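You operate a simulated robot arm through the tools that you are given. There is no shell and no other tool. Be economical: measure what you need, move in short steps, check, and stop when the job is done.

Carry out the task below with a simulated robot arm. There is one attempt and no reset: what you move stays moved.

Task
Take the copper bend on the top of the motor bench and put it away on the top of the sorting bench. Then put two of the teal caps from the top of the motor bench on the top of the right bench. Then take the orange comb on the top of the motor bench and put it away on the top of the coil bench. Then take the core tool and put it on the top of the left bench. Then fetch the wedge from the top of the right bench and set it on the top of the coil bench. Then press the soap button three times. Then open the mount feet drawer. Keep to this order. Set down upright: orange comb.

The check looks at the end state, three seconds after you hand in, the way a careful person would. Anything else that was tipped, shoved, dropped, spilled or broken makes it a failure. Lids that push on must go on centred and level and be pressed home; caps that screw on are set level and turned clockwise until they are tight.

Robot
A 7-joint arm with a two-finger parallel gripper on a trunk, on a base that drives. Base frame: it is fixed to the floor where the robot stands at the start and does not move with it; the origin is under the middle of the robot, x ahead of it, y to its left, z up; the surface under the hand at the start is at about z = 0.88. Lengths are in m, angles in rad, forces in N, time in s.
With the tool pointing down near the work surface it reaches from about 0.34 to 0.74 m from the robot's upright axis, wherever it stands. Its first joint turns from -2.496 to 2.496 rad. Places, roughly: copper bend (11x8x4 cm) [0.7, -0.1, 0.9]; core tool [0.75, 0.75, 1]; mount feet drawer [-1.3, 8.2, 0.7]; orange comb [0.75, 0.25, 1]; soap button [3.8, 1.9, 1.1]; sorting bench [-3.8, 5.9, 0.9]; teal cap (3x3x4 cm) [0.7, 0.5, 0.9]; top of the coil bench [3.1, 2.2, 0.9]; top of the left bench [1.3, 0.6, 0.9]; top of the right bench [1.3, 2.4, 0.8]; wedge (8x5x10 cm) [1.1, 3.2, 0.8]. Payload 3 kg.
Tool frame: the origin (TCP) lies between the finger pads and is the grasp point; the fingertips stand 0.03 m ahead of it; z points along the fingers, y is the line along which they close. Largest opening 0.094 m; finger width 0.028, thickness 0.01; the body of the gripper, 0.05 by 0.096 m, starts 0.055 m behind the TCP.
Orientation is that of the tool frame in the base frame, as a unit quaternion [x, y, z, w]. With the fingers straight down and closing along the base's y, the tool's x points along the base's -x, its y along +y and its z along -z.

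Tools
- The arm moves only by the tool send_rows. Its argument "series" is a list of rows, each a list of 2 entries, a list of its own where there are three numbers: the shift along the tool's x, y, z in units of 50 mm (1.0 is 50 mm), then the turn, a rotation vector about the tool's x, y, z in units of 8 degrees (1.0 is 8 degrees). In form: [[[tx, ty, tz], [rx, ry, rz]], ...]. A call has 1 to 8 rows; each row shifts and turns the commanded pose from where the row before left it, along the tool's axes as they then stand. "fingers" is the opening, from 0 (shut) to 1 (fully open), set as the call begins (left out, the last holds). A call with a number of a shift or a turn outside -1 to 1 is refused whole. Each row takes 0.2 s and may step no farther than 0.05 m and 0.15 rad from the row before; otherwise, or with a gripper value out of range, the whole call is refused. A pose out of reach is approached as far as the arm can. The call stops where the force on the tool passes 40 N (or 10 N more than at its start, if that is more) or the arm is blocked; 0.2 s more then pass. The fingers move at their own pace (about 0.045 m/s each) and stop on an object; they squeeze with about 21 N. The grip force told is the motor's: it shows also when the fingers shut on nothing. Time passes only in rows, and 0.2 s behind the last, so rows that do not move let the fingers close. It gives the time, the measured TCP pose, the force on the tool (base axes), the opening and the grip force at its end, in the units of the frame above (readings bear some noise), with the torque about the TCP (base axes, N m) and any sound that the robot's microphone picked up, and new pictures: "views" is both (left out), scene, wrist or none.
- Cameras (640 x 400 px; columns grow to the right, rows downward): "scene" is now at [0.051, 0.1576, 1.7984]; the picture's right is [0.15, -0.99, 0.00], its down [-0.76, -0.12, -0.64] and it looks along [0.63, 0.10, -0.77] (base axes); focal length 248 px, centre (320, 200). "wrist" rides on the gripper at [0.076, 0.014, -0.102] in the tool frame; the picture's right is [-0.18, 0.98, 0.00], its down [-0.75, -0.14, -0.64] and it looks along [-0.63, -0.12, 0.77] (tool axes); focal length 243 px, centre (320, 200). There is no depth. A picture from a camera that has moved, and an enlarged one, comes with that camera's place and axes in the base frame and with its lens.
- slide_trunk(by): slides the trunk up (or, below 0, down) by that many m; the arm and the scene camera ride with it, the base frame stays. It gives what a move gives, with no picture.
- steer(legs): drives the robot by 1 to 6 legs, each [ahead, left, turn to the left] in m, m and rad, along the robot's own axes; the way and the turn of a leg run together, so that a leg with both is an arc; at most 1.5 m and 3.142 rad a leg. The arm and the cameras ride along, it lands a little off, and it stops where it bumps. It gives what a move gives, and a new picture of the scene camera.
- aim_head(pan, tilt): turns the head with the scene camera to pan (to the left, within 2.496 rad either way) and tilt (down, from -0.506 to 1.204), counted from straight ahead of the robot. It gives what a move gives, and a new picture of the scene camera.
- inspect(camera, box): a new picture of the part [left, top, right, bottom] of that camera's present view, enlarged. It takes no simulated time.
- sign_off(): hands the job in; it is judged then, once.

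Work in short steps. Places have to be worked out from the pictures, the camera data and where the tool is seen: move nearer, look again, correct. Check each grasp and each placing, and mend what went wrong. You have 207 turns and 260 pictures in all, those below and enlarged ones among them. Open the gripper and draw the arm clear of the work before you hand the job in, unless the task says otherwise; then end with one line.

The tools are called after "Call:" as name(argument=value, ...) on one line, values as JSON. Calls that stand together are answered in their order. send_rows: Moves the arm, as the interface text tells. Its arguments: {"type":"object","properties":{"series":{"type":"array"},"fingers":{"type":"number"},"views":{"type":"string","enum":["both","scene","wrist","none"]}},"required":["series"]} The other tools are called the same way: slide_trunk (by) slides the trunk up or down; steer (legs) drives the base; aim_head (pan, tilt) turns the head that bears the scene camera; inspect (camera, box) takes an enlarged picture of a part of a camera's view; sign_off () hands the job in.

At the start:

```text
clock: 0.0
tool_pos: [0.5162, 0.3535, 1.1271]
orientation: [0.0, 1.0, 0.0, 0.0]
contact_force: [0.0, -0.1, -0.1]
moment: [-0.03, -0.02, 0.0]
grip_width: 0.094
finger_force: 0.0
trunk travel left (down, up): [-0.25, 0.14]
robot x, y, heading: [0.0007, 0.0002, -0.0]
head pan, tilt: [0.154, 0.876]
```

scene: 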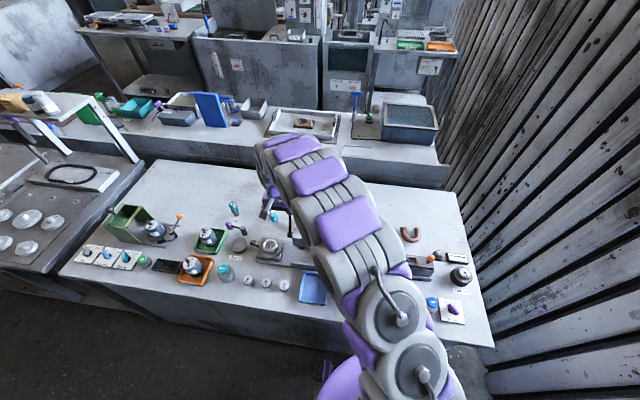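
wrist: 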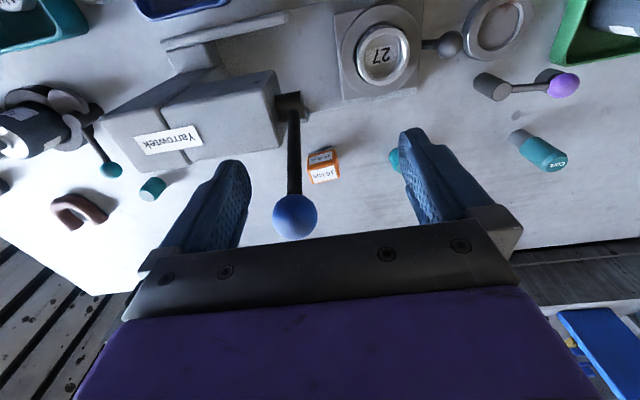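

I'll look closer at the bench first to identify the objects.

Call:
inspect(camera="scene", box=[60, 160, 320, 320])

Call:
inspect(camera="scene", box=[340, 200, 500, 340])

Call:
inspect(camera="wrist", box=[0, 0, 640, 300])

```text
2.46 times, centred on (190, 240) of scene
camera zoom: at [0.051, 0.1576, 1.7984], right [0.15, -0.99, 0.0], down [-0.76, -0.12, -0.64], along [0.63, 0.1, -0.77], focal length 609 px, centre (640, 102)
```

zoom: 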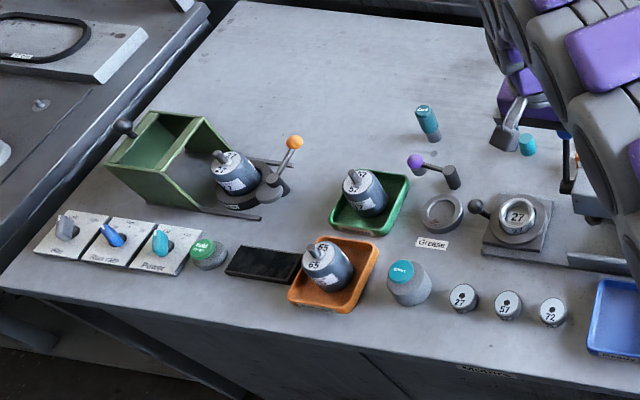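

```text
2.86 times, centred on (420, 270) of scene
camera zoom: at [0.051, 0.1576, 1.7984], right [0.15, -0.99, 0.0], down [-0.76, -0.12, -0.64], along [0.63, 0.1, -0.77], focal length 707 px, centre (34, 0)
```

zoom: 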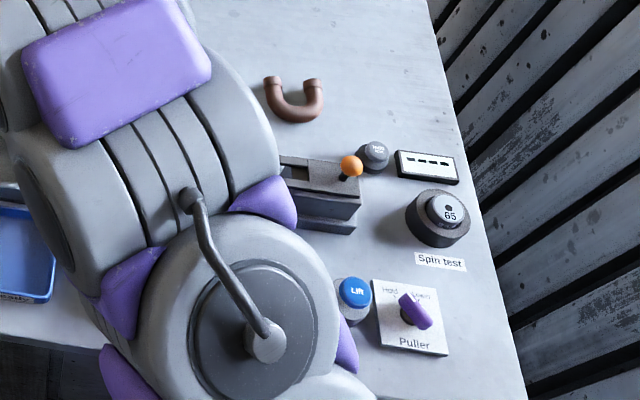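

```text
1.00 times, centred on (320, 150) of wrist (not enlarged: the box is as wide or as high as the picture)
camera zoom: at [0.4394, 0.367, 1.2309], right [0.18, 0.98, 0.0], down [0.75, -0.14, 0.64], along [0.63, -0.12, -0.77], focal length 243 px, centre (320, 250)
```

zoom: 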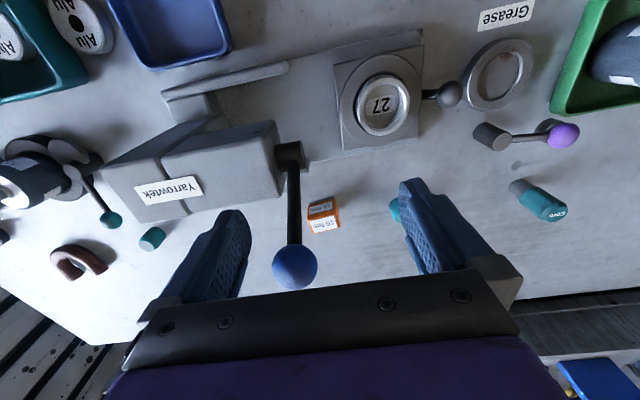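

The copper bend is near (0.66, -0.14); I'll survey the room with the head before moving.

Call:
aim_head(pan=1.2, tilt=0.4)

Call:
aim_head(pan=2.45, tilt=0.35)

Call:
aim_head(pan=0.2, tilt=0.35)

```text
clock: 1.3
tool_pos: [0.5141, 0.3509, 1.1295]
orientation: [0.0, 1.0, 0.0, 0.001]
contact_force: [0.4, -0.3, -0.3]
moment: [0.03, 0.02, 0.02]
grip_width: 0.0941
finger_force: 0.0
trunk travel left (down, up): [-0.25, 0.14]
robot x, y, heading: [-0.0036, -0.0007, 0.001]
head pan, tilt: [1.201, 0.4]
camera scene: at [0.0088, 0.2323, 1.8393], right [0.93, -0.36, 0.0], down [-0.14, -0.37, -0.92], along [0.33, 0.86, -0.39], focal length 248 px, centre (320, 200)
```

scene: 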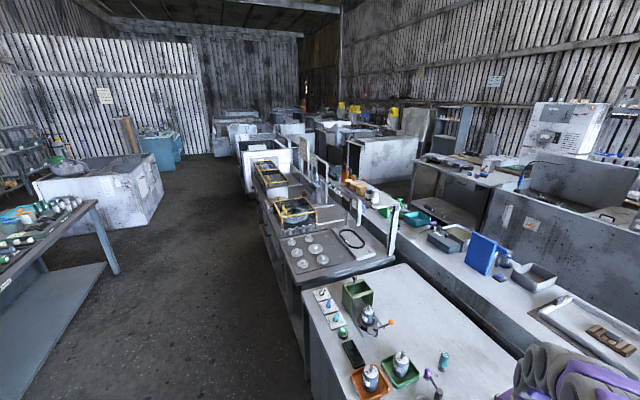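

```text
clock: 2.7
tool_pos: [0.5138, 0.3516, 1.1278]
orientation: [0.001, 1.0, 0.001, 0.001]
contact_force: [-0.9, 0.7, -0.7]
moment: [0.01, 0.04, 0.01]
grip_width: 0.0942
finger_force: 0.2
trunk travel left (down, up): [-0.25, 0.14]
robot x, y, heading: [-0.0005, -0.0038, 0.002]
head pan, tilt: [2.45, 0.351]
camera scene: at [-0.0967, 0.2054, 1.8442], right [0.64, 0.77, 0.0], down [0.26, -0.22, -0.94], along [-0.72, 0.6, -0.34], focal length 248 px, centre (320, 200)
```

scene: 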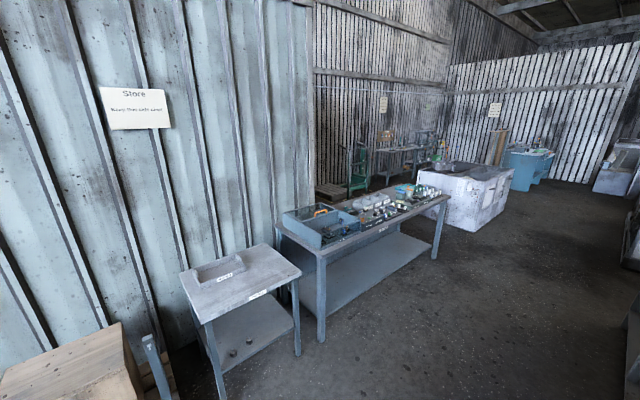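

```text
clock: 4.8
tool_pos: [0.5143, 0.3519, 1.1289]
orientation: [-0.001, 1.0, 0.001, 0.001]
contact_force: [0.7, -0.8, -0.2]
moment: [-0.02, -0.01, -0.03]
grip_width: 0.0939
finger_force: 0.1
trunk travel left (down, up): [-0.25, 0.14]
robot x, y, heading: [0.0007, -0.0018, 0.001]
head pan, tilt: [0.201, 0.351]
camera scene: at [0.0664, 0.1646, 1.844], right [0.2, -0.98, 0.0], down [-0.34, -0.07, -0.94], along [0.92, 0.19, -0.35], focal length 248 px, centre (320, 200)
```

scene: 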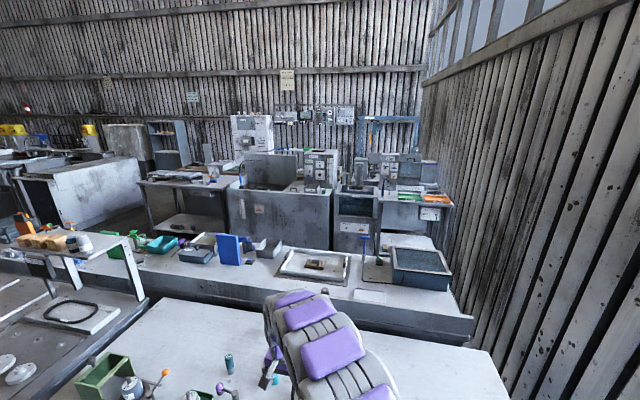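

The aisle layout is clear. Now raise the hand to clear the lever knob and move over the copper bend.

Call:
send_rows(series=[[[0, 0, -1], [0, 0, 0]], [[0, 0, -1], [0, 0, 0]], [[0, -1, -1], [0, 0, 0]], [[0, -1, 0], [0, 0, 0]], [[0, -1, 0], [0, 0, 0]], [[0, -1, 0], [0, 0, 0]], [[0, -1, 0], [0, 0, 0]], [[0, -1, 0], [0, 0, 0]]], views="none", fingers=1)

Call:
send_rows(series=[[[0, -1, 0], [0, 0, 0]], [[0, -1, 0], [0, 0, 0]], [[0, -1, 0], [0, 0, 0]], [[0, -0.8, 0], [0, 0, 0]]], views="both")

```text
refused: row 3 steps farther than a row can; nothing moved
```

```text
clock: 5.8
tool_pos: [0.5122, 0.1481, 1.1285]
orientation: [0.001, 1.0, 0.004, 0.001]
contact_force: [0.4, -0.8, 1.3]
moment: [0.03, 0.04, -0.02]
grip_width: 0.0941
finger_force: 0.2
trunk travel left (down, up): [-0.25, 0.14]
robot x, y, heading: [-0.0029, -0.0028, -0.0]
head pan, tilt: [0.201, 0.351]
camera scene: at [0.0658, 0.1383, 1.846], right [0.2, -0.98, -0.01], down [-0.34, -0.06, -0.94], along [0.92, 0.19, -0.34], focal length 248 px, centre (320, 200)
camera wrist: at [0.436, 0.1613, 1.2319], right [0.19, 0.98, 0.01], down [0.75, -0.15, 0.64], along [0.63, -0.11, -0.77], focal length 243 px, centre (320, 200)
```

scene: 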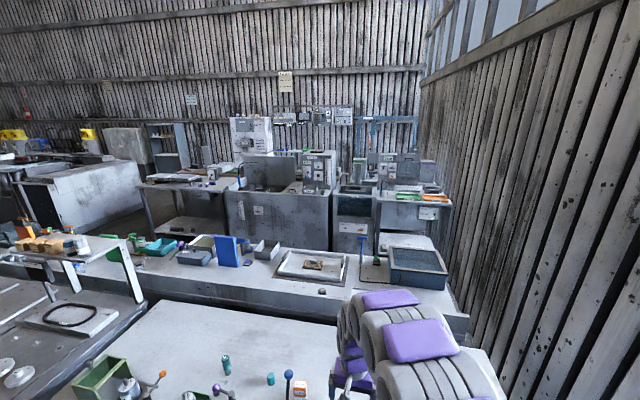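
wrist: 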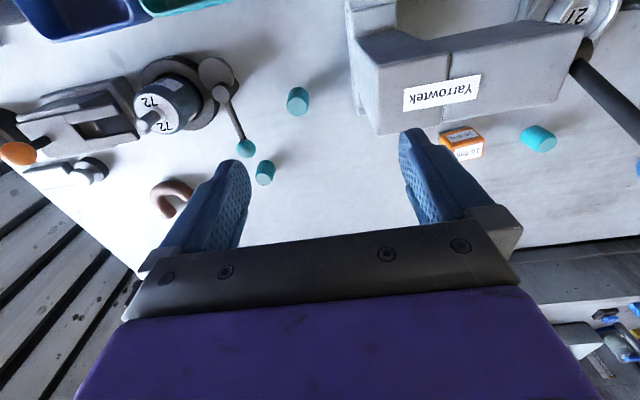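

Passed clear of the knob. Three teal caps are visible; I check the orange object now.

Call:
inspect(camera="wrist", box=[420, 110, 500, 170])

Call:
send_rows(series=[[[0, 0, -1], [0, 0, 0]], [[0, -1, 0], [0, 0, 0]], [[0, -1, 0], [0, 0, 0]], [[0, -1, 0], [0, 0, 0]], [[0, -1, 0], [0, 0, 0]], [[0, -1, 0], [0, 0, 0]]], views="wrist")

```text
6.67 times, centred on (460, 140) of wrist
camera zoom: at [0.436, 0.1613, 1.2319], right [0.19, 0.98, 0.01], down [0.75, -0.15, 0.64], along [0.63, -0.11, -0.77], focal length 1618 px, centre (-613, 600)
```

zoom: 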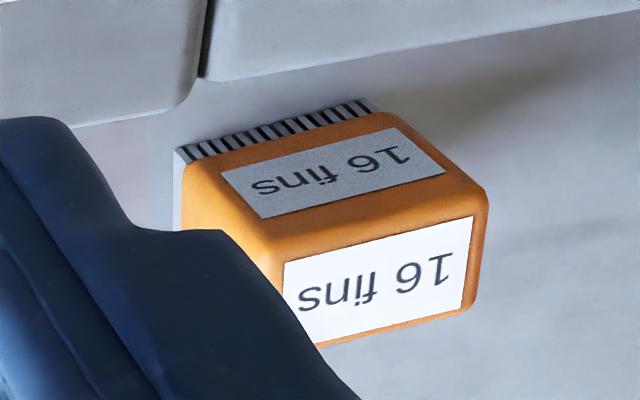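

```text
clock: 7.2
tool_pos: [0.5115, -0.0935, 1.1762]
orientation: [0.0, 1.0, 0.002, 0.0]
contact_force: [-0.4, 1.1, -0.5]
moment: [0.01, 0.01, 0.01]
grip_width: 0.094
finger_force: 0.1
trunk travel left (down, up): [-0.25, 0.14]
robot x, y, heading: [-0.0004, 0.0005, -0.0]
head pan, tilt: [0.201, 0.351]
camera wrist: at [0.4356, -0.081, 1.2797], right [0.18, 0.98, 0.0], down [0.75, -0.14, 0.64], along [0.63, -0.11, -0.77], focal length 243 px, centre (320, 200)
```

wrist: 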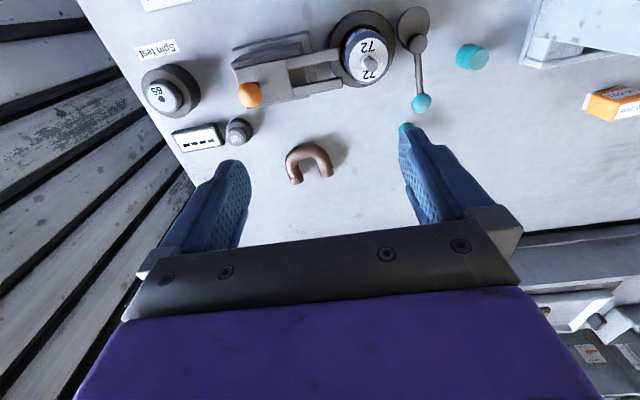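

The comb is identified ("16 fins" block). The bend lies with legs toward +x; I'll hover over its left leg with a half-open gripper.

Call:
send_rows(series=[[[-0.9, -0.1, 0], [0, 0, 0]], [[-0.9, -0.1, 0], [0, 0, 0]], [[-0.9, -0.1, 0], [0, 0, 0]], [[-0.4, 0, 0.8], [0, 0, 0]], [[0, 0, 1], [0, 0, 0]], [[0, 0, 0.7], [0, 0, 0]]], fingers=0.52, views="wrist")

```text
clock: 8.6
tool_pos: [0.6699, -0.0967, 1.0555]
orientation: [0.0, 1.0, -0.002, 0.001]
contact_force: [0.6, 0.6, 0.7]
moment: [-0.01, -0.01, -0.01]
grip_width: 0.0489
finger_force: 0.1
trunk travel left (down, up): [-0.25, 0.14]
robot x, y, heading: [-0.0017, 0.0026, 0.002]
head pan, tilt: [0.201, 0.351]
camera wrist: at [0.5937, -0.0824, 1.1582], right [0.18, 0.98, 0.0], down [0.75, -0.14, 0.64], along [0.63, -0.12, -0.77], focal length 243 px, centre (320, 200)
```

wrist: 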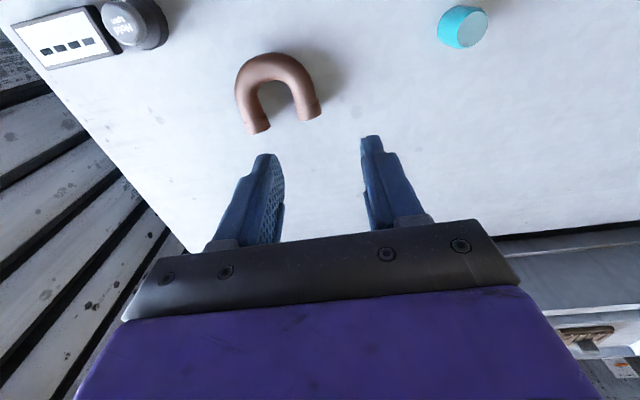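

Aligning to the leg at about (0.662, -0.116) and descending.

Call:
send_rows(series=[[[0.16, -0.37, 0], [0, 0, 0]], [[0, 0, 0.9], [0, 0, 0]], [[0, 0, 0.5], [0, 0, 0]]], fingers=0.45, views="wrist")

```text
clock: 9.4
tool_pos: [0.66, -0.1179, 0.9838]
orientation: [-0.001, 1.0, -0.001, 0.002]
contact_force: [1.1, -0.2, 0.2]
moment: [-0.01, 0.0, -0.03]
grip_width: 0.042
finger_force: 0.1
trunk travel left (down, up): [-0.25, 0.14]
robot x, y, heading: [0.001, 0.0027, -0.005]
head pan, tilt: [0.201, 0.351]
camera wrist: at [0.583, -0.1043, 1.0869], right [0.18, 0.98, 0.0], down [0.75, -0.14, 0.65], along [0.63, -0.12, -0.76], focal length 243 px, centre (320, 200)
```

wrist: 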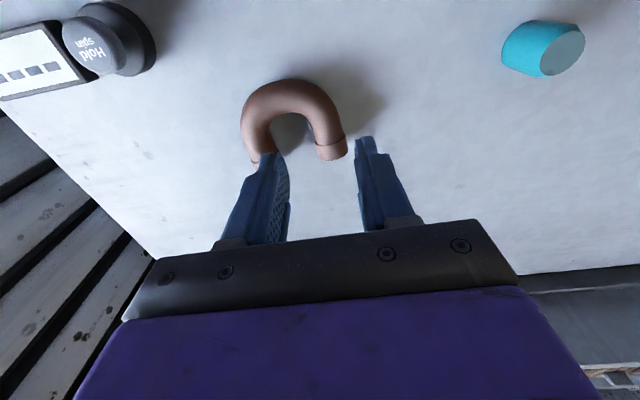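

Leg centre reads y≈-0.113; slight correction and down, then close.

Call:
send_rows(series=[[[0, 0.08, 0.7], [0, 0, 0]], [[0, 0, 0.6], [0, 0, 0]], [[0, 0, 0], [0, 0, 0]]], views="wrist")

Call:
send_rows(series=[[[0, 0, 0], [0, 0, 0]], [[0, 0, 0], [0, 0, 0]], [[0, 0, 0], [0, 0, 0]]], fingers=0, views="none")

Call:
send_rows(series=[[[0, 0, -0.5], [0, 0, 0]], [[0, 0, -0.8], [0, 0, 0]], [[0, 0, -0.8], [0, 0, 0]]], views="wrist")

```text
clock: 10.2
tool_pos: [0.66, -0.1194, 0.918]
orientation: [0.0, 1.0, 0.001, 0.0]
contact_force: [0.0, 0.4, -0.7]
moment: [0.01, -0.01, 0.0]
grip_width: 0.0423
finger_force: 0.1
trunk travel left (down, up): [-0.25, 0.14]
robot x, y, heading: [-0.0, 0.0043, 0.003]
head pan, tilt: [0.201, 0.351]
camera wrist: at [0.5841, -0.1057, 1.0214], right [0.18, 0.98, 0.0], down [0.75, -0.14, 0.64], along [0.63, -0.12, -0.77], focal length 243 px, centre (320, 200)
```

wrist: 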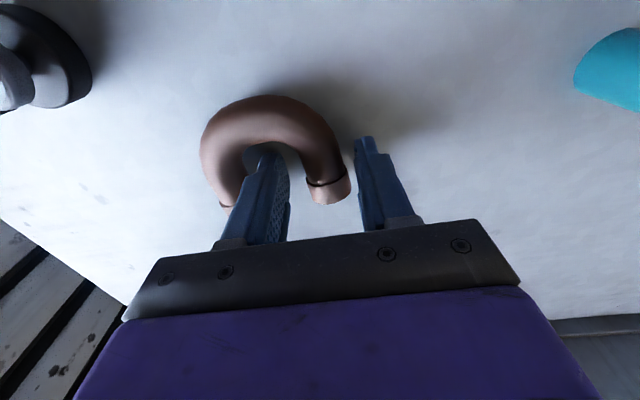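

```text
clock: 11.0
tool_pos: [0.6603, -0.1214, 0.9178]
orientation: [0.0, 1.0, 0.002, 0.001]
contact_force: [-0.9, 0.0, 1.3]
moment: [-0.06, 0.11, 0.06]
grip_width: 0.029
finger_force: 21.0
trunk travel left (down, up): [-0.25, 0.14]
robot x, y, heading: [-0.0018, 0.001, 0.001]
head pan, tilt: [0.201, 0.351]
```

```text
clock: 11.8
tool_pos: [0.6602, -0.1168, 1.0243]
orientation: [0.0, 1.0, 0.001, 0.0]
contact_force: [-0.4, 0.4, -1.1]
moment: [0.02, -0.07, 0.04]
grip_width: 0.0289
finger_force: 21.3
trunk travel left (down, up): [-0.25, 0.14]
robot x, y, heading: [0.004, 0.0019, 0.003]
head pan, tilt: [0.201, 0.351]
camera wrist: at [0.5842, -0.1037, 1.1284], right [0.18, 0.98, 0.0], down [0.75, -0.14, 0.64], along [0.63, -0.12, -0.77], focal length 243 px, centre (320, 200)
```

wrist: 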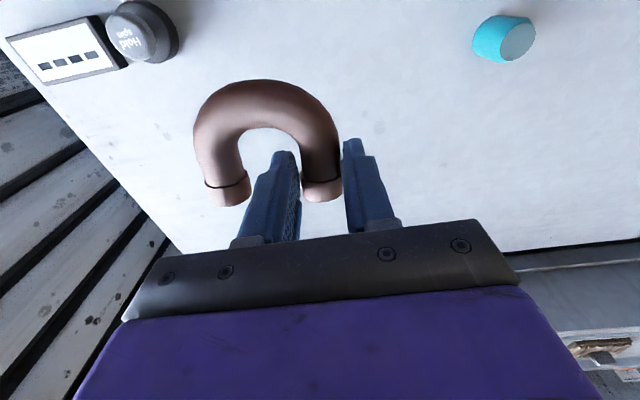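

The bend is held firmly (0.029 m). Lift, retract, and back away from the bench.

Call:
send_rows(series=[[[0, 0, -1], [0, 0, 0]], [[0, 0, -1], [0, 0, 0]], [[0, 0, -1], [0, 0, 0]], [[0, 0, -1], [0, 0, 0]], [[0, 0, -1], [0, 0, 0]], [[1, 0, 0], [0, 0, 0]], [[1, 0, 0], [0, 0, 0]], [[1, 0, 0], [0, 0, 0]]], views="none")

Call:
aim_head(pan=0, tilt=0.4)

Call:
steer(legs=[[-0.35, 0, 0], [0, 0, 1.571], [1.5, 0, 0]])

```text
clock: 13.6
tool_pos: [0.5032, -0.1199, 1.277]
orientation: [-0.001, 1.0, 0.001, 0.003]
contact_force: [-0.1, -0.3, -0.9]
moment: [0.05, -0.02, 0.05]
grip_width: 0.029
finger_force: 21.1
trunk travel left (down, up): [-0.25, 0.14]
robot x, y, heading: [-0.0024, 0.0011, -0.001]
head pan, tilt: [0.201, 0.351]
```

```text
clock: 14.4
tool_pos: [0.506, -0.1202, 1.2742]
orientation: [0.0, 1.0, 0.001, 0.001]
contact_force: [0.2, -0.6, -1.3]
moment: [0.05, -0.02, -0.07]
grip_width: 0.029
finger_force: 20.6
trunk travel left (down, up): [-0.25, 0.14]
robot x, y, heading: [-0.0006, -0.0014, -0.002]
head pan, tilt: [0.0, 0.4]
camera scene: at [0.0679, 0.1401, 1.8399], right [0.0, -1.0, 0.0], down [-0.39, 0.0, -0.92], along [0.92, 0.0, -0.39], focal length 248 px, centre (320, 200)
```

scene: 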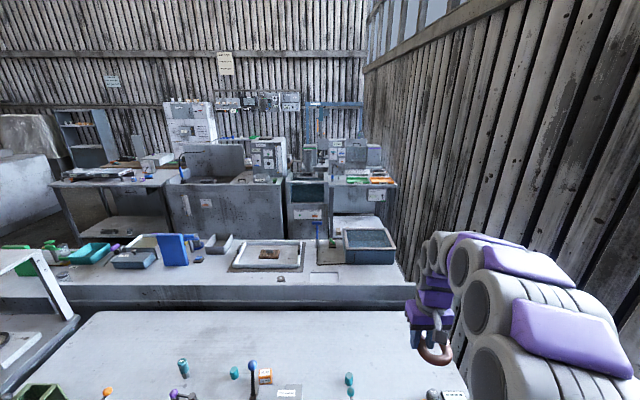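

```text
clock: 27.6
tool_pos: [-0.3511, 2.0096, 1.2754]
orientation: [0.727, -0.687, -0.001, 0.0]
contact_force: [0.2, 0.5, -1.3]
moment: [0.02, 0.03, -0.02]
grip_width: 0.0291
finger_force: 21.2
trunk travel left (down, up): [-0.25, 0.14]
robot x, y, heading: [-0.4396, 1.499, 1.625]
head pan, tilt: [0.0, 0.4]
camera scene: at [-0.5841, 1.5575, 1.8399], right [1.0, 0.06, 0.0], down [0.02, -0.39, -0.92], along [-0.05, 0.92, -0.39], focal length 248 px, centre (320, 200)
```

scene: 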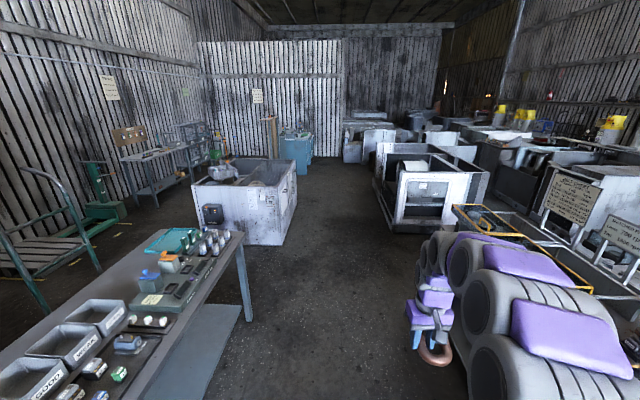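

The sorting bench is the one at the left wall; I'll go up the aisle past the white box, then turn left.

Call:
steer(legs=[[0, 0, -0.05], [1.5, 0, 0], [1.5, 0, 0], [1.4, 0, 0], [0, 0, 1.53]])

```text
clock: 52.9
tool_pos: [-1.068, 6.0628, 1.2754]
orientation: [1.0, -0.01, -0.002, 0.001]
contact_force: [0.2, -0.2, -1.6]
moment: [-0.06, 0.01, -0.01]
grip_width: 0.0289
finger_force: 21.0
trunk travel left (down, up): [-0.25, 0.14]
robot x, y, heading: [-0.568, 5.9342, 3.124]
head pan, tilt: [0.0, 0.4]
camera scene: at [-0.6345, 5.796, 1.8399], right [0.02, 1.0, 0.0], down [0.39, -0.01, -0.92], along [-0.92, 0.02, -0.39], focal length 248 px, centre (320, 200)
```

scene: 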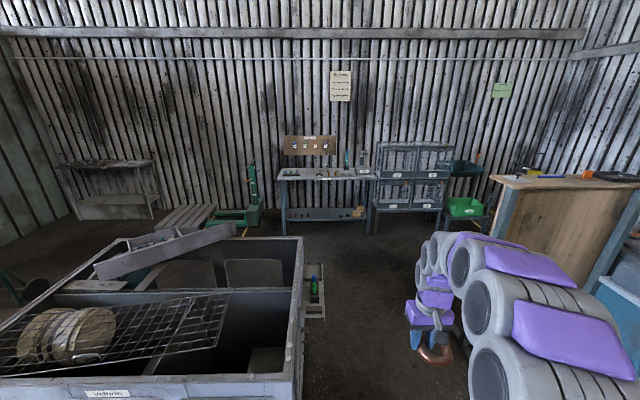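

Bench top is clear ahead at x≈-3.6. Shift right to y≈6.35 to clear the box, then drive forward.

Call:
steer(legs=[[0, -0.45, 0.0], [1.5, 0, 0], [0.5, 0, 0]])

Call:
aim_head(pan=0.2, tilt=0.75)

```text
clock: 65.0
tool_pos: [-3.0163, 6.5307, 1.2752]
orientation: [1.0, -0.004, -0.001, 0.002]
contact_force: [-0.5, 0.0, -1.9]
moment: [-0.03, 0.04, -0.01]
grip_width: 0.0286
finger_force: 21.0
trunk travel left (down, up): [-0.25, 0.14]
robot x, y, heading: [-2.5142, 6.4102, 3.138]
head pan, tilt: [0.0, 0.4]
camera scene: at [-2.5817, 6.2691, 1.8398], right [0.01, 1.0, 0.0], down [0.39, 0.0, -0.92], along [-0.92, 0.01, -0.39], focal length 248 px, centre (320, 200)
```

scene: 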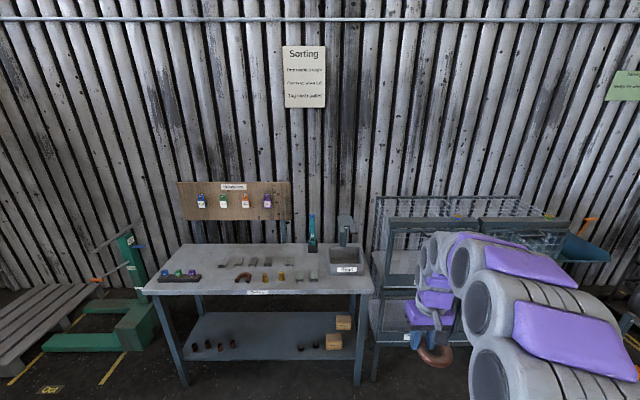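

```text
clock: 65.9
tool_pos: [-3.0151, 6.5317, 1.2765]
orientation: [1.0, -0.005, -0.003, 0.001]
contact_force: [0.0, -0.3, -1.7]
moment: [-0.02, 0.0, 0.0]
grip_width: 0.0287
finger_force: 21.3
trunk travel left (down, up): [-0.25, 0.14]
robot x, y, heading: [-2.5162, 6.4085, 3.136]
head pan, tilt: [0.201, 0.75]
camera scene: at [-2.5696, 6.2542, 1.809], right [-0.19, 0.98, 0.0], down [0.67, 0.13, -0.73], along [-0.72, -0.14, -0.68], focal length 248 px, centre (320, 200)
```

scene: 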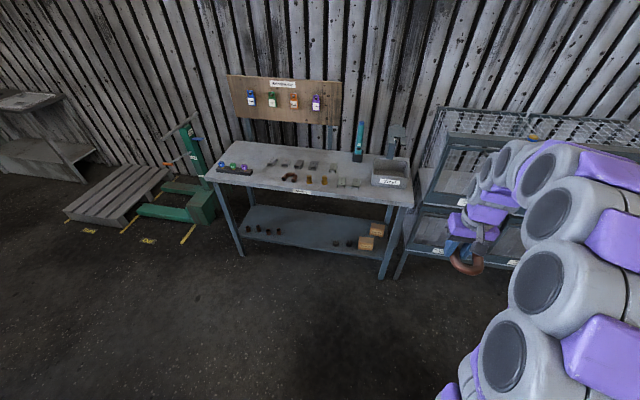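

I inspect the bench top for free space.

Call:
inspect(camera="scene", box=[200, 120, 430, 220])

```text
2.78 times, centred on (315, 170) of scene
camera zoom: at [-2.5696, 6.2542, 1.809], right [-0.19, 0.98, 0.0], down [0.67, 0.13, -0.73], along [-0.72, -0.14, -0.68], focal length 689 px, centre (334, 284)
```

zoom: 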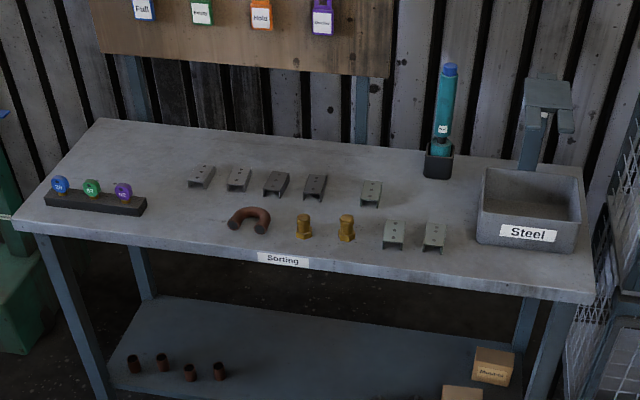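

Plan: put the bend at the free back-left area near (-3.87, 5.50). Drive ahead then sidestep left.

Call:
steer(legs=[[0.7, 0, 0.0], [0, 1.0, 0]])

Call:
aim_head(pan=-0.1, tilt=1.0)

```text
clock: 74.4
tool_pos: [-3.7322, 5.5636, 1.2763]
orientation: [1.0, -0.004, -0.003, 0.001]
contact_force: [0.7, -0.2, -1.6]
moment: [-0.02, 0.02, 0.0]
grip_width: 0.0283
finger_force: 20.6
trunk travel left (down, up): [-0.25, 0.14]
robot x, y, heading: [-3.231, 5.4425, 3.134]
head pan, tilt: [0.201, 0.75]
camera scene: at [-3.2864, 5.2857, 1.8089], right [-0.19, 0.98, 0.0], down [0.67, 0.13, -0.73], along [-0.72, -0.14, -0.68], focal length 248 px, centre (320, 200)
```

scene: 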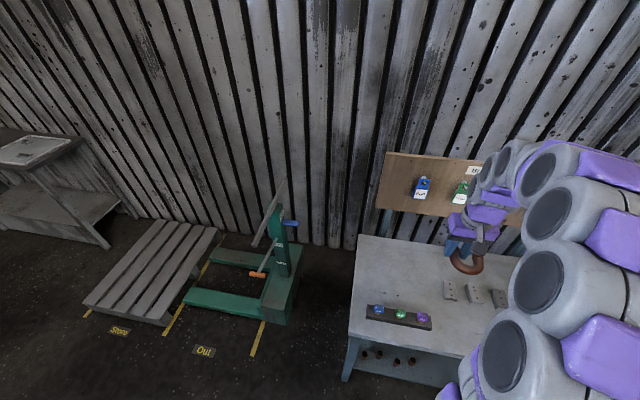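

```text
clock: 75.2
tool_pos: [-3.7299, 5.5633, 1.2773]
orientation: [1.0, -0.004, -0.002, 0.0]
contact_force: [0.5, 0.2, -1.4]
moment: [-0.06, 0.06, 0.0]
grip_width: 0.0288
finger_force: 20.9
trunk travel left (down, up): [-0.25, 0.14]
robot x, y, heading: [-3.2281, 5.4408, 3.13]
head pan, tilt: [-0.099, 1.0]
camera scene: at [-3.2743, 5.3088, 1.7898], right [0.11, 0.99, 0.0], down [0.84, -0.09, -0.54], along [-0.54, 0.06, -0.84], focal length 248 px, centre (320, 200)
```

scene: 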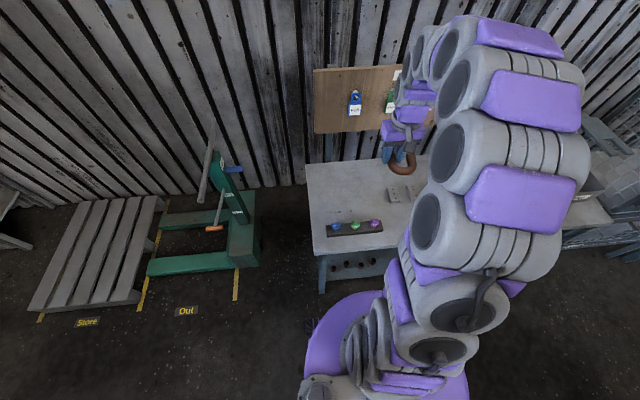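

Moving the hand over the free spot (-3.88, 5.50) and partway down.

Call:
send_rows(series=[[[-0.9, 0.35, 0], [0, 0, 0]], [[-0.9, 0.35, 0], [0, 0, 0]], [[-0.9, 0.35, 0], [0, 0, 0]], [[-0.3, 0.22, 0.8], [0, 0, 0]], [[0, 0, 1], [0, 0, 0]], [[0, 0, 1], [0, 0, 0]], [[0, 0, 1], [0, 0, 0]]], views="both")

```text
clock: 76.8
tool_pos: [-3.8805, 5.4984, 1.0863]
orientation: [1.0, -0.004, -0.003, 0.002]
contact_force: [-0.1, 0.5, -1.7]
moment: [0.0, 0.01, -0.01]
grip_width: 0.0283
finger_force: 21.1
trunk travel left (down, up): [-0.25, 0.14]
robot x, y, heading: [-3.2307, 5.4386, 3.128]
head pan, tilt: [-0.099, 1.0]
camera scene: at [-3.278, 5.3084, 1.7896], right [0.11, 0.99, 0.0], down [0.84, -0.09, -0.54], along [-0.53, 0.06, -0.84], focal length 248 px, centre (320, 200)
camera wrist: at [-3.8036, 5.483, 1.1889], right [-0.19, -0.98, 0.0], down [-0.75, 0.15, 0.65], along [-0.63, 0.12, -0.76], focal length 243 px, centre (320, 200)
```

scene: 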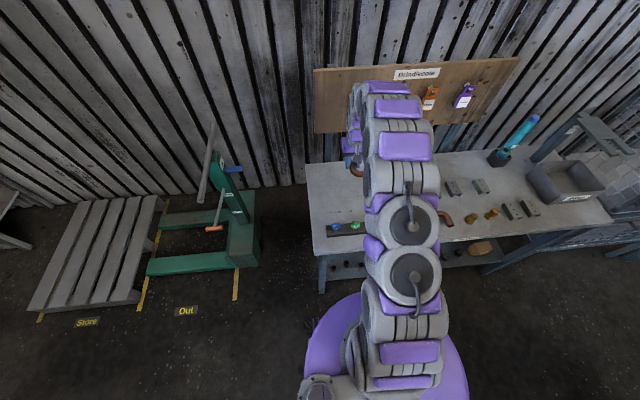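
wrist: 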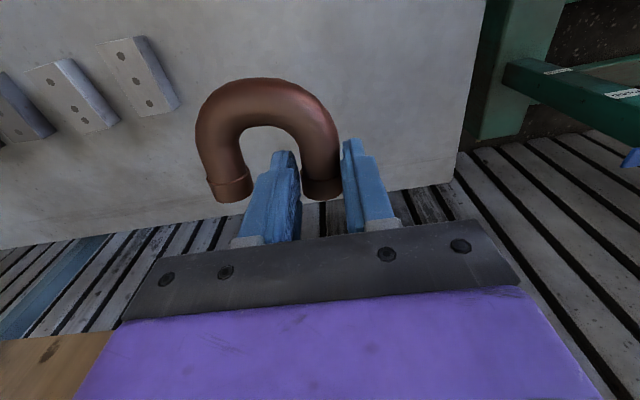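

Spot is clear. Lower, with small final steps to feel contact.

Call:
send_rows(series=[[[0, 0, 1], [0, 0, 0]], [[0, 0, 1], [0, 0, 0]], [[0, 0, 0.6], [0, 0, 0]], [[0, 0, 0.1], [0, 0, 0]], [[0, 0, 0.1], [0, 0, 0]]], views="wrist")

```text
clock: 78.0
tool_pos: [-3.8813, 5.4981, 0.9479]
orientation: [1.0, -0.005, -0.003, 0.001]
contact_force: [-0.3, -0.1, -1.4]
moment: [-0.03, 0.02, -0.02]
grip_width: 0.0286
finger_force: 21.0
trunk travel left (down, up): [-0.25, 0.14]
robot x, y, heading: [-3.2281, 5.4375, 3.136]
head pan, tilt: [-0.099, 1.0]
camera wrist: at [-3.8045, 5.4832, 1.0513], right [-0.19, -0.98, 0.0], down [-0.75, 0.15, 0.65], along [-0.63, 0.12, -0.76], focal length 243 px, centre (320, 200)
```

wrist: 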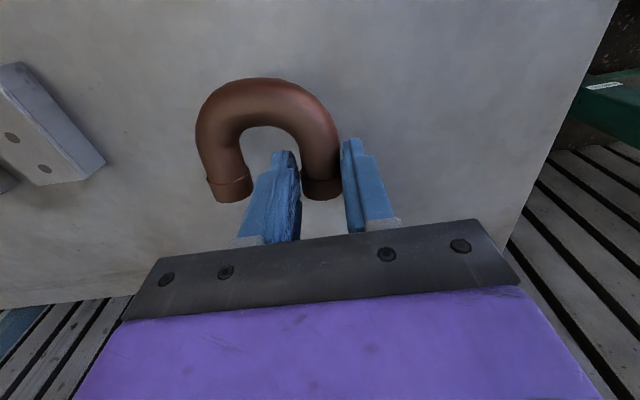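

Still above the surface; continue with small steps.

Call:
send_rows(series=[[[0, 0, 0.12], [0, 0, 0]], [[0, 0, 0.12], [0, 0, 0]], [[0, 0, 0.12], [0, 0, 0]], [[0, 0, 0.12], [0, 0, 0]], [[0, 0, 0.1], [0, 0, 0]]], views="wrist")

```text
clock: 79.2
tool_pos: [-3.8833, 5.5002, 0.9205]
orientation: [1.0, -0.005, -0.004, 0.0]
contact_force: [-0.8, -2.1, 2.7]
moment: [0.17, -0.05, 0.01]
grip_width: 0.0286
finger_force: 21.2
trunk travel left (down, up): [-0.25, 0.14]
robot x, y, heading: [-3.2311, 5.4431, 3.136]
head pan, tilt: [-0.099, 1.0]
camera wrist: at [-3.8062, 5.4843, 1.0232], right [-0.19, -0.98, 0.0], down [-0.75, 0.15, 0.65], along [-0.64, 0.12, -0.76], focal length 243 px, centre (320, 200)
```

wrist: 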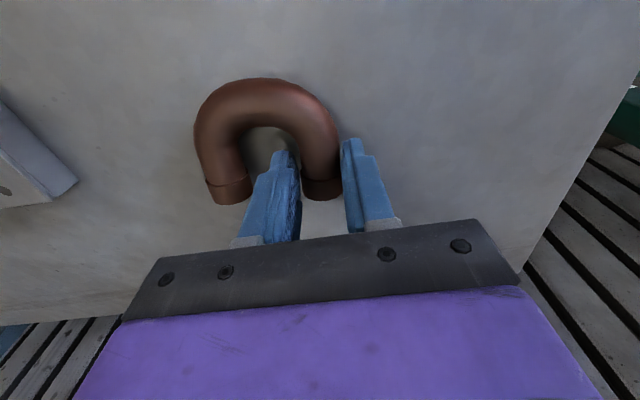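

Contact felt; release gently and lift.

Call:
send_rows(series=[[[0, 0, 0], [0, 0, 0]], [[0, 0, 0], [0, 0, 0]]], fingers=0.44, views="none")

Call:
send_rows(series=[[[0, 0, -0.5], [0, 0, 0]], [[0, 0, -1], [0, 0, 0]], [[0, 0, -1], [0, 0, 0]], [[0, 0, -1], [0, 0, 0]], [[0, 0, -1], [0, 0, 0]], [[0, 0, -1], [0, 0, 0]], [[0, 0, -1], [0, 0, 0]], [[0, 0, -0.5], [0, 0, 0]]], views="wrist")

```text
clock: 79.8
tool_pos: [-3.8827, 5.4994, 0.92]
orientation: [1.0, -0.004, -0.002, 0.001]
contact_force: [-0.1, -0.6, 0.7]
moment: [0.01, 0.02, 0.04]
grip_width: 0.0412
finger_force: 0.1
trunk travel left (down, up): [-0.25, 0.14]
robot x, y, heading: [-3.228, 5.4421, 3.133]
head pan, tilt: [-0.099, 1.0]
```

```text
clock: 81.6
tool_pos: [-3.881, 5.5038, 1.2685]
orientation: [1.0, -0.005, -0.004, 0.001]
contact_force: [-0.7, 0.6, 0.5]
moment: [-0.05, 0.01, 0.0]
grip_width: 0.0415
finger_force: 0.1
trunk travel left (down, up): [-0.25, 0.14]
robot x, y, heading: [-3.2309, 5.4401, 3.133]
head pan, tilt: [-0.099, 1.0]
camera wrist: at [-3.8057, 5.4879, 1.3723], right [-0.19, -0.98, 0.0], down [-0.75, 0.15, 0.65], along [-0.63, 0.12, -0.76], focal length 243 px, centre (320, 200)
```

wrist: 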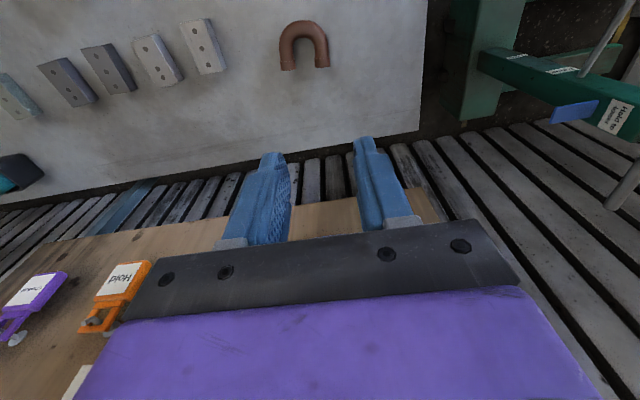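

Bend is placed. Retract the arm and drive back to the aisle, surveying eastward.

Call:
send_rows(series=[[[1, 0, 0], [0, 0, 0]], [[1, 0, 0], [0, 0, 0]], [[1, 0, 0], [0, 0, 0]], [[1, 0, 0], [0, 0, 0]], [[0.6, 0, 0], [0, 0, 0]]], views="none")

Call:
steer(legs=[[0, -0.95, 0.0], [-1.5, 0, 0], [-1.2, 0, 0], [0, 0, -1.563], [-0.4, 0, 0]])

Call:
slide_trunk(by=0.14)

Call:
aim_head(pan=-1.5, tilt=0.4)

Call:
aim_head(pan=-2.3, tilt=0.4)

Call:
aim_head(pan=-0.5, tilt=0.4)

```text
clock: 82.8
tool_pos: [-3.649, 5.4981, 1.2657]
orientation: [1.0, -0.004, -0.003, 0.001]
contact_force: [0.5, 0.4, 0.6]
moment: [0.0, -0.02, -0.01]
grip_width: 0.0414
finger_force: 0.1
trunk travel left (down, up): [-0.25, 0.14]
robot x, y, heading: [-3.2314, 5.4379, 3.137]
head pan, tilt: [-0.099, 1.0]
```

```text
clock: 106.5
tool_pos: [-0.4645, 6.4425, 1.2646]
orientation: [0.721, -0.693, -0.003, -0.001]
contact_force: [-0.5, -0.8, -0.1]
moment: [-0.02, 0.01, 0.01]
grip_width: 0.0412
finger_force: 0.0
trunk travel left (down, up): [-0.25, 0.14]
robot x, y, heading: [-0.5042, 6.0216, 1.61]
head pan, tilt: [-0.099, 1.0]
camera scene: at [-0.6359, 6.0583, 1.7898], right [1.0, -0.06, 0.0], down [-0.05, -0.84, -0.54], along [0.03, 0.54, -0.84], focal length 248 px, centre (320, 200)
```

scene: 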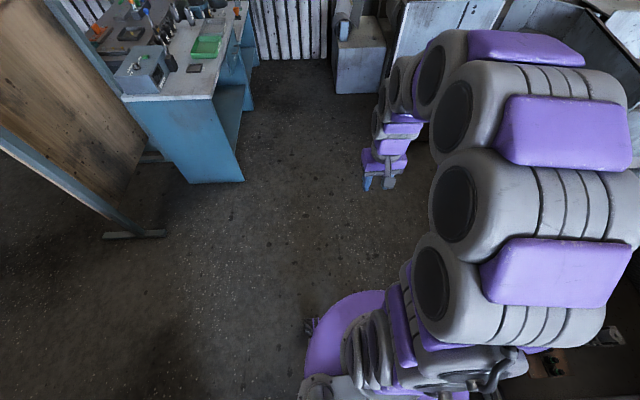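

```text
clock: 108.1
tool_pos: [-0.4653, 6.4433, 1.4056]
orientation: [0.72, -0.693, -0.003, -0.001]
contact_force: [0.1, -0.4, -0.1]
moment: [-0.02, -0.02, 0.03]
grip_width: 0.0412
finger_force: 0.0
trunk travel left (down, up): [-0.39, 0.0]
robot x, y, heading: [-0.5021, 6.0227, 1.61]
head pan, tilt: [-0.099, 1.0]
```

```text
clock: 109.7
tool_pos: [-0.4647, 6.4432, 1.4052]
orientation: [0.721, -0.693, -0.002, -0.001]
contact_force: [0.1, 0.1, -0.2]
moment: [-0.01, -0.02, 0.02]
grip_width: 0.0413
finger_force: 0.1
trunk travel left (down, up): [-0.39, 0.0]
robot x, y, heading: [-0.5021, 6.0248, 1.61]
head pan, tilt: [-1.499, 0.4]
camera scene: at [-0.5483, 6.0002, 1.9801], right [0.11, -0.99, 0.0], down [-0.39, -0.04, -0.92], along [0.92, 0.1, -0.39], focal length 248 px, centre (320, 200)
```

scene: 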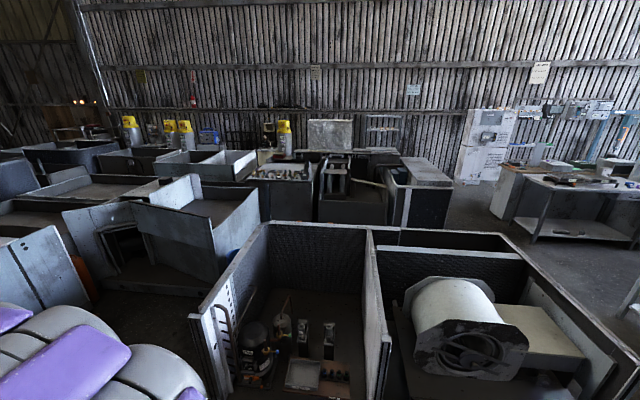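

```text
clock: 110.8
tool_pos: [-0.4649, 6.4437, 1.4042]
orientation: [0.721, -0.693, -0.003, -0.002]
contact_force: [-0.2, 1.7, 0.1]
moment: [0.0, 0.02, 0.01]
grip_width: 0.0413
finger_force: 0.1
trunk travel left (down, up): [-0.39, 0.0]
robot x, y, heading: [-0.5025, 6.0228, 1.614]
head pan, tilt: [-2.3, 0.4]
camera scene: at [-0.5688, 5.9309, 1.9802], right [-0.64, -0.77, 0.0], down [-0.3, 0.25, -0.92], along [0.71, -0.59, -0.39], focal length 248 px, centre (320, 200)
```

scene: 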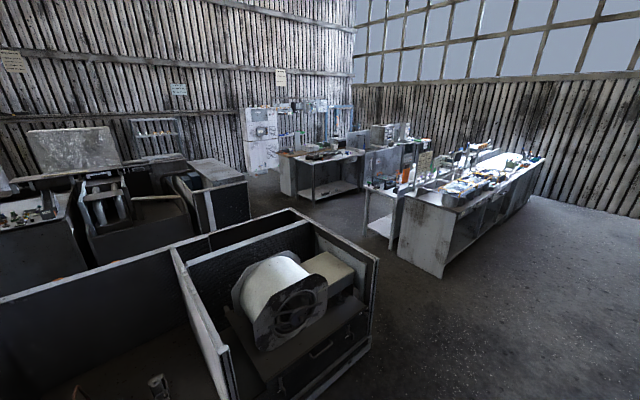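

```text
clock: 112.6
tool_pos: [-0.465, 6.4429, 1.4041]
orientation: [0.721, -0.693, -0.004, -0.002]
contact_force: [-0.7, 0.5, -0.3]
moment: [0.03, 0.03, 0.0]
grip_width: 0.0415
finger_force: 0.0
trunk travel left (down, up): [-0.39, 0.0]
robot x, y, heading: [-0.4986, 6.0231, 1.61]
head pan, tilt: [-0.499, 0.4]
camera scene: at [-0.5992, 6.0729, 1.98], right [0.9, -0.44, 0.0], down [-0.17, -0.35, -0.92], along [0.41, 0.82, -0.39], focal length 248 px, centre (320, 200)
```

scene: 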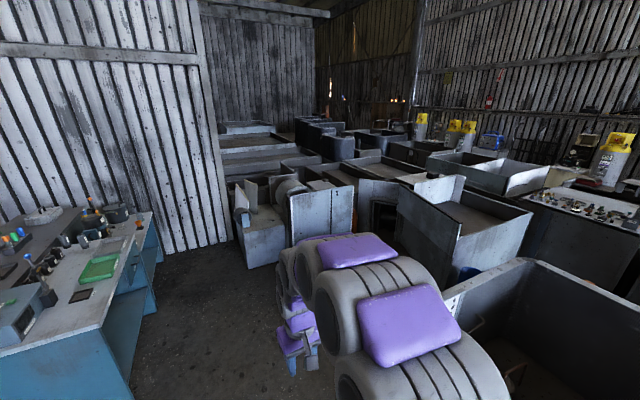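

The map is clear: there's a cross passage at y≈3.4–4.7 leading to the far aisle. Now back to the motor bench.

Call:
steer(legs=[[0, 0, -0.04], [-1.5, 0, 0], [-1.5, 0, 0], [-1.5, 0, 0], [-1.2, 0, 0]])

Call:
slide_trunk(by=-0.14)

```text
clock: 140.6
tool_pos: [-0.6059, 0.6338, 1.4052]
orientation: [-0.704, 0.711, 0.003, 0.003]
contact_force: [-0.1, 0.2, 0.9]
moment: [-0.03, 0.0, 0.0]
grip_width: 0.0416
finger_force: 0.1
trunk travel left (down, up): [-0.39, 0.0]
robot x, y, heading: [-0.6591, 0.2168, 1.553]
head pan, tilt: [-0.499, 0.4]
camera scene: at [-0.7578, 0.2707, 1.98], right [0.87, -0.49, 0.0], down [-0.19, -0.34, -0.92], along [0.45, 0.8, -0.39], focal length 248 px, centre (320, 200)
```

scene: 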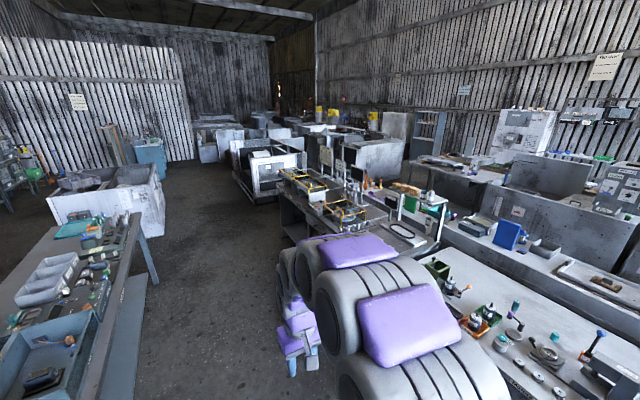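

```text
clock: 142.3
tool_pos: [-0.6045, 0.633, 1.2657]
orientation: [-0.703, 0.711, 0.003, 0.002]
contact_force: [-0.2, 1.4, -0.1]
moment: [0.03, 0.04, 0.0]
grip_width: 0.0411
finger_force: 0.0
trunk travel left (down, up): [-0.25, 0.14]
robot x, y, heading: [-0.6617, 0.2141, 1.564]
head pan, tilt: [-0.499, 0.4]
```

Turn to face the bench and approach to x≈-0.03.

Call:
steer(legs=[[0, 0, -1.56], [0.62, 0, 0]])

Call:
aim_head(pan=0.15, tilt=0.95)

Call:
inspect(camera="wrist", box=[0, 0, 640, 250])

```text
clock: 149.5
tool_pos: [0.3779, 0.1847, 1.2648]
orientation: [-0.013, 1.0, 0.0, 0.004]
contact_force: [-0.6, 0.0, -0.1]
moment: [0.02, 0.03, 0.02]
grip_width: 0.0414
finger_force: 0.0
trunk travel left (down, up): [-0.25, 0.14]
robot x, y, heading: [-0.0462, 0.2288, 0.023]
head pan, tilt: [-0.499, 0.4]
camera scene: at [0.0093, 0.3265, 1.8399], right [-0.46, -0.89, 0.0], down [-0.35, 0.18, -0.92], along [0.82, -0.42, -0.39], focal length 248 px, centre (320, 200)
```

scene: 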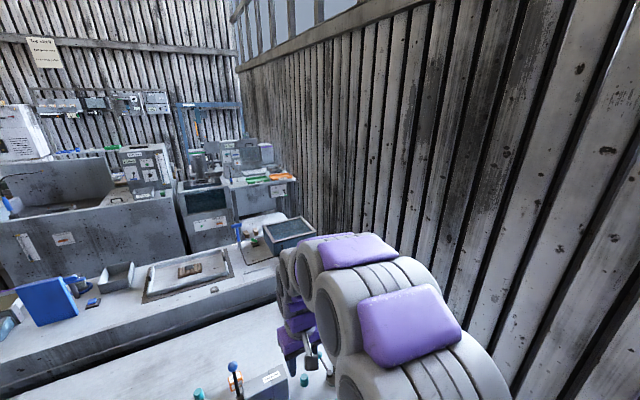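

```text
clock: 150.6
tool_pos: [0.3742, 0.1854, 1.266]
orientation: [-0.012, 1.0, 0.001, 0.004]
contact_force: [-0.1, -0.5, 0.5]
moment: [-0.01, 0.0, 0.02]
grip_width: 0.0414
finger_force: 0.0
trunk travel left (down, up): [-0.25, 0.14]
robot x, y, heading: [-0.047, 0.2273, 0.024]
head pan, tilt: [0.15, 0.949]
camera scene: at [-0.0023, 0.3815, 1.7934], right [0.17, -0.98, 0.0], down [-0.8, -0.14, -0.58], along [0.57, 0.1, -0.81], focal length 248 px, centre (320, 200)
```

scene: 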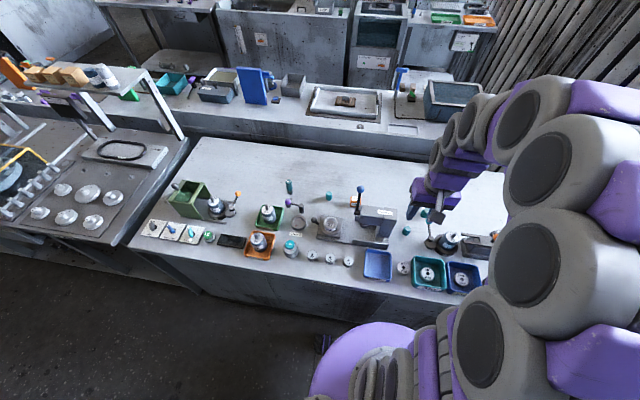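

```text
1.00 times, centred on (320, 125) of wrist (not enlarged: the box is as wide or as high as the picture)
camera zoom: at [0.2976, 0.1963, 1.3685], right [0.16, 0.99, 0.0], down [0.75, -0.12, 0.65], along [0.64, -0.1, -0.76], focal length 243 px, centre (320, 275)
```

zoom: 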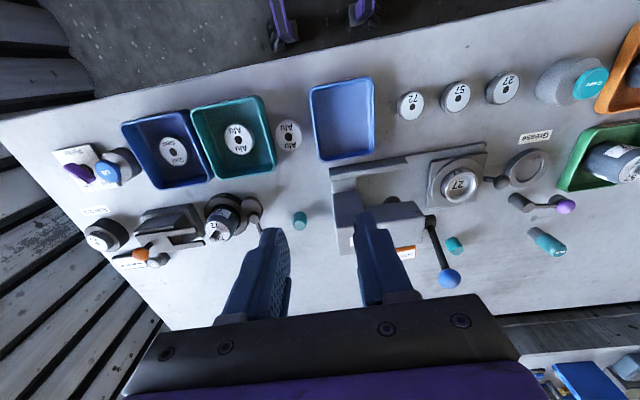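

Cap A at (0.534, 0.115), upright. Move above it with the gripper half open.

Call:
send_rows(series=[[[-0.8, -0.4, 0], [0, 0, 0]], [[-0.8, -0.4, 0], [0, 0, 0]], [[-0.8, -0.4, 0], [0, 0, 0]], [[-0.8, -0.3, 0], [0, 0, 0]], [[0, 0, 1], [0, 0, 0]], [[0, 0, 1], [0, 0, 0]], [[0, 0, 1], [0, 0, 0]], [[0, 0, 1], [0, 0, 0]]], fingers=0.65, views="wrist")

```text
clock: 152.3
tool_pos: [0.5355, 0.1132, 1.0663]
orientation: [-0.012, 1.0, 0.001, 0.003]
contact_force: [-0.3, 0.9, 0.9]
moment: [0.02, 0.02, 0.01]
grip_width: 0.0612
finger_force: 0.0
trunk travel left (down, up): [-0.25, 0.14]
robot x, y, heading: [-0.0449, 0.2287, 0.028]
head pan, tilt: [0.15, 0.949]
camera wrist: at [0.4587, 0.1248, 1.1687], right [0.16, 0.99, 0.0], down [0.75, -0.12, 0.65], along [0.64, -0.1, -0.76], focal length 243 px, centre (320, 200)
```

wrist: 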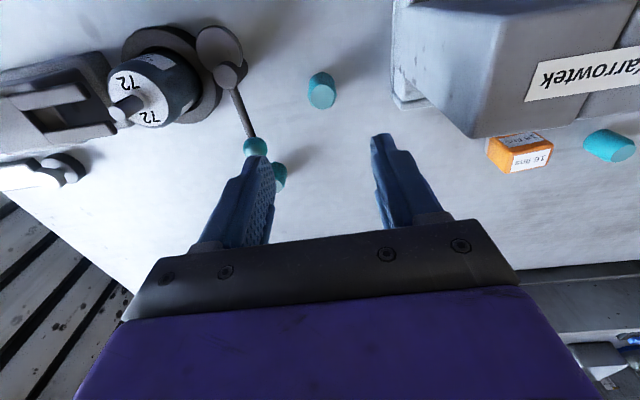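

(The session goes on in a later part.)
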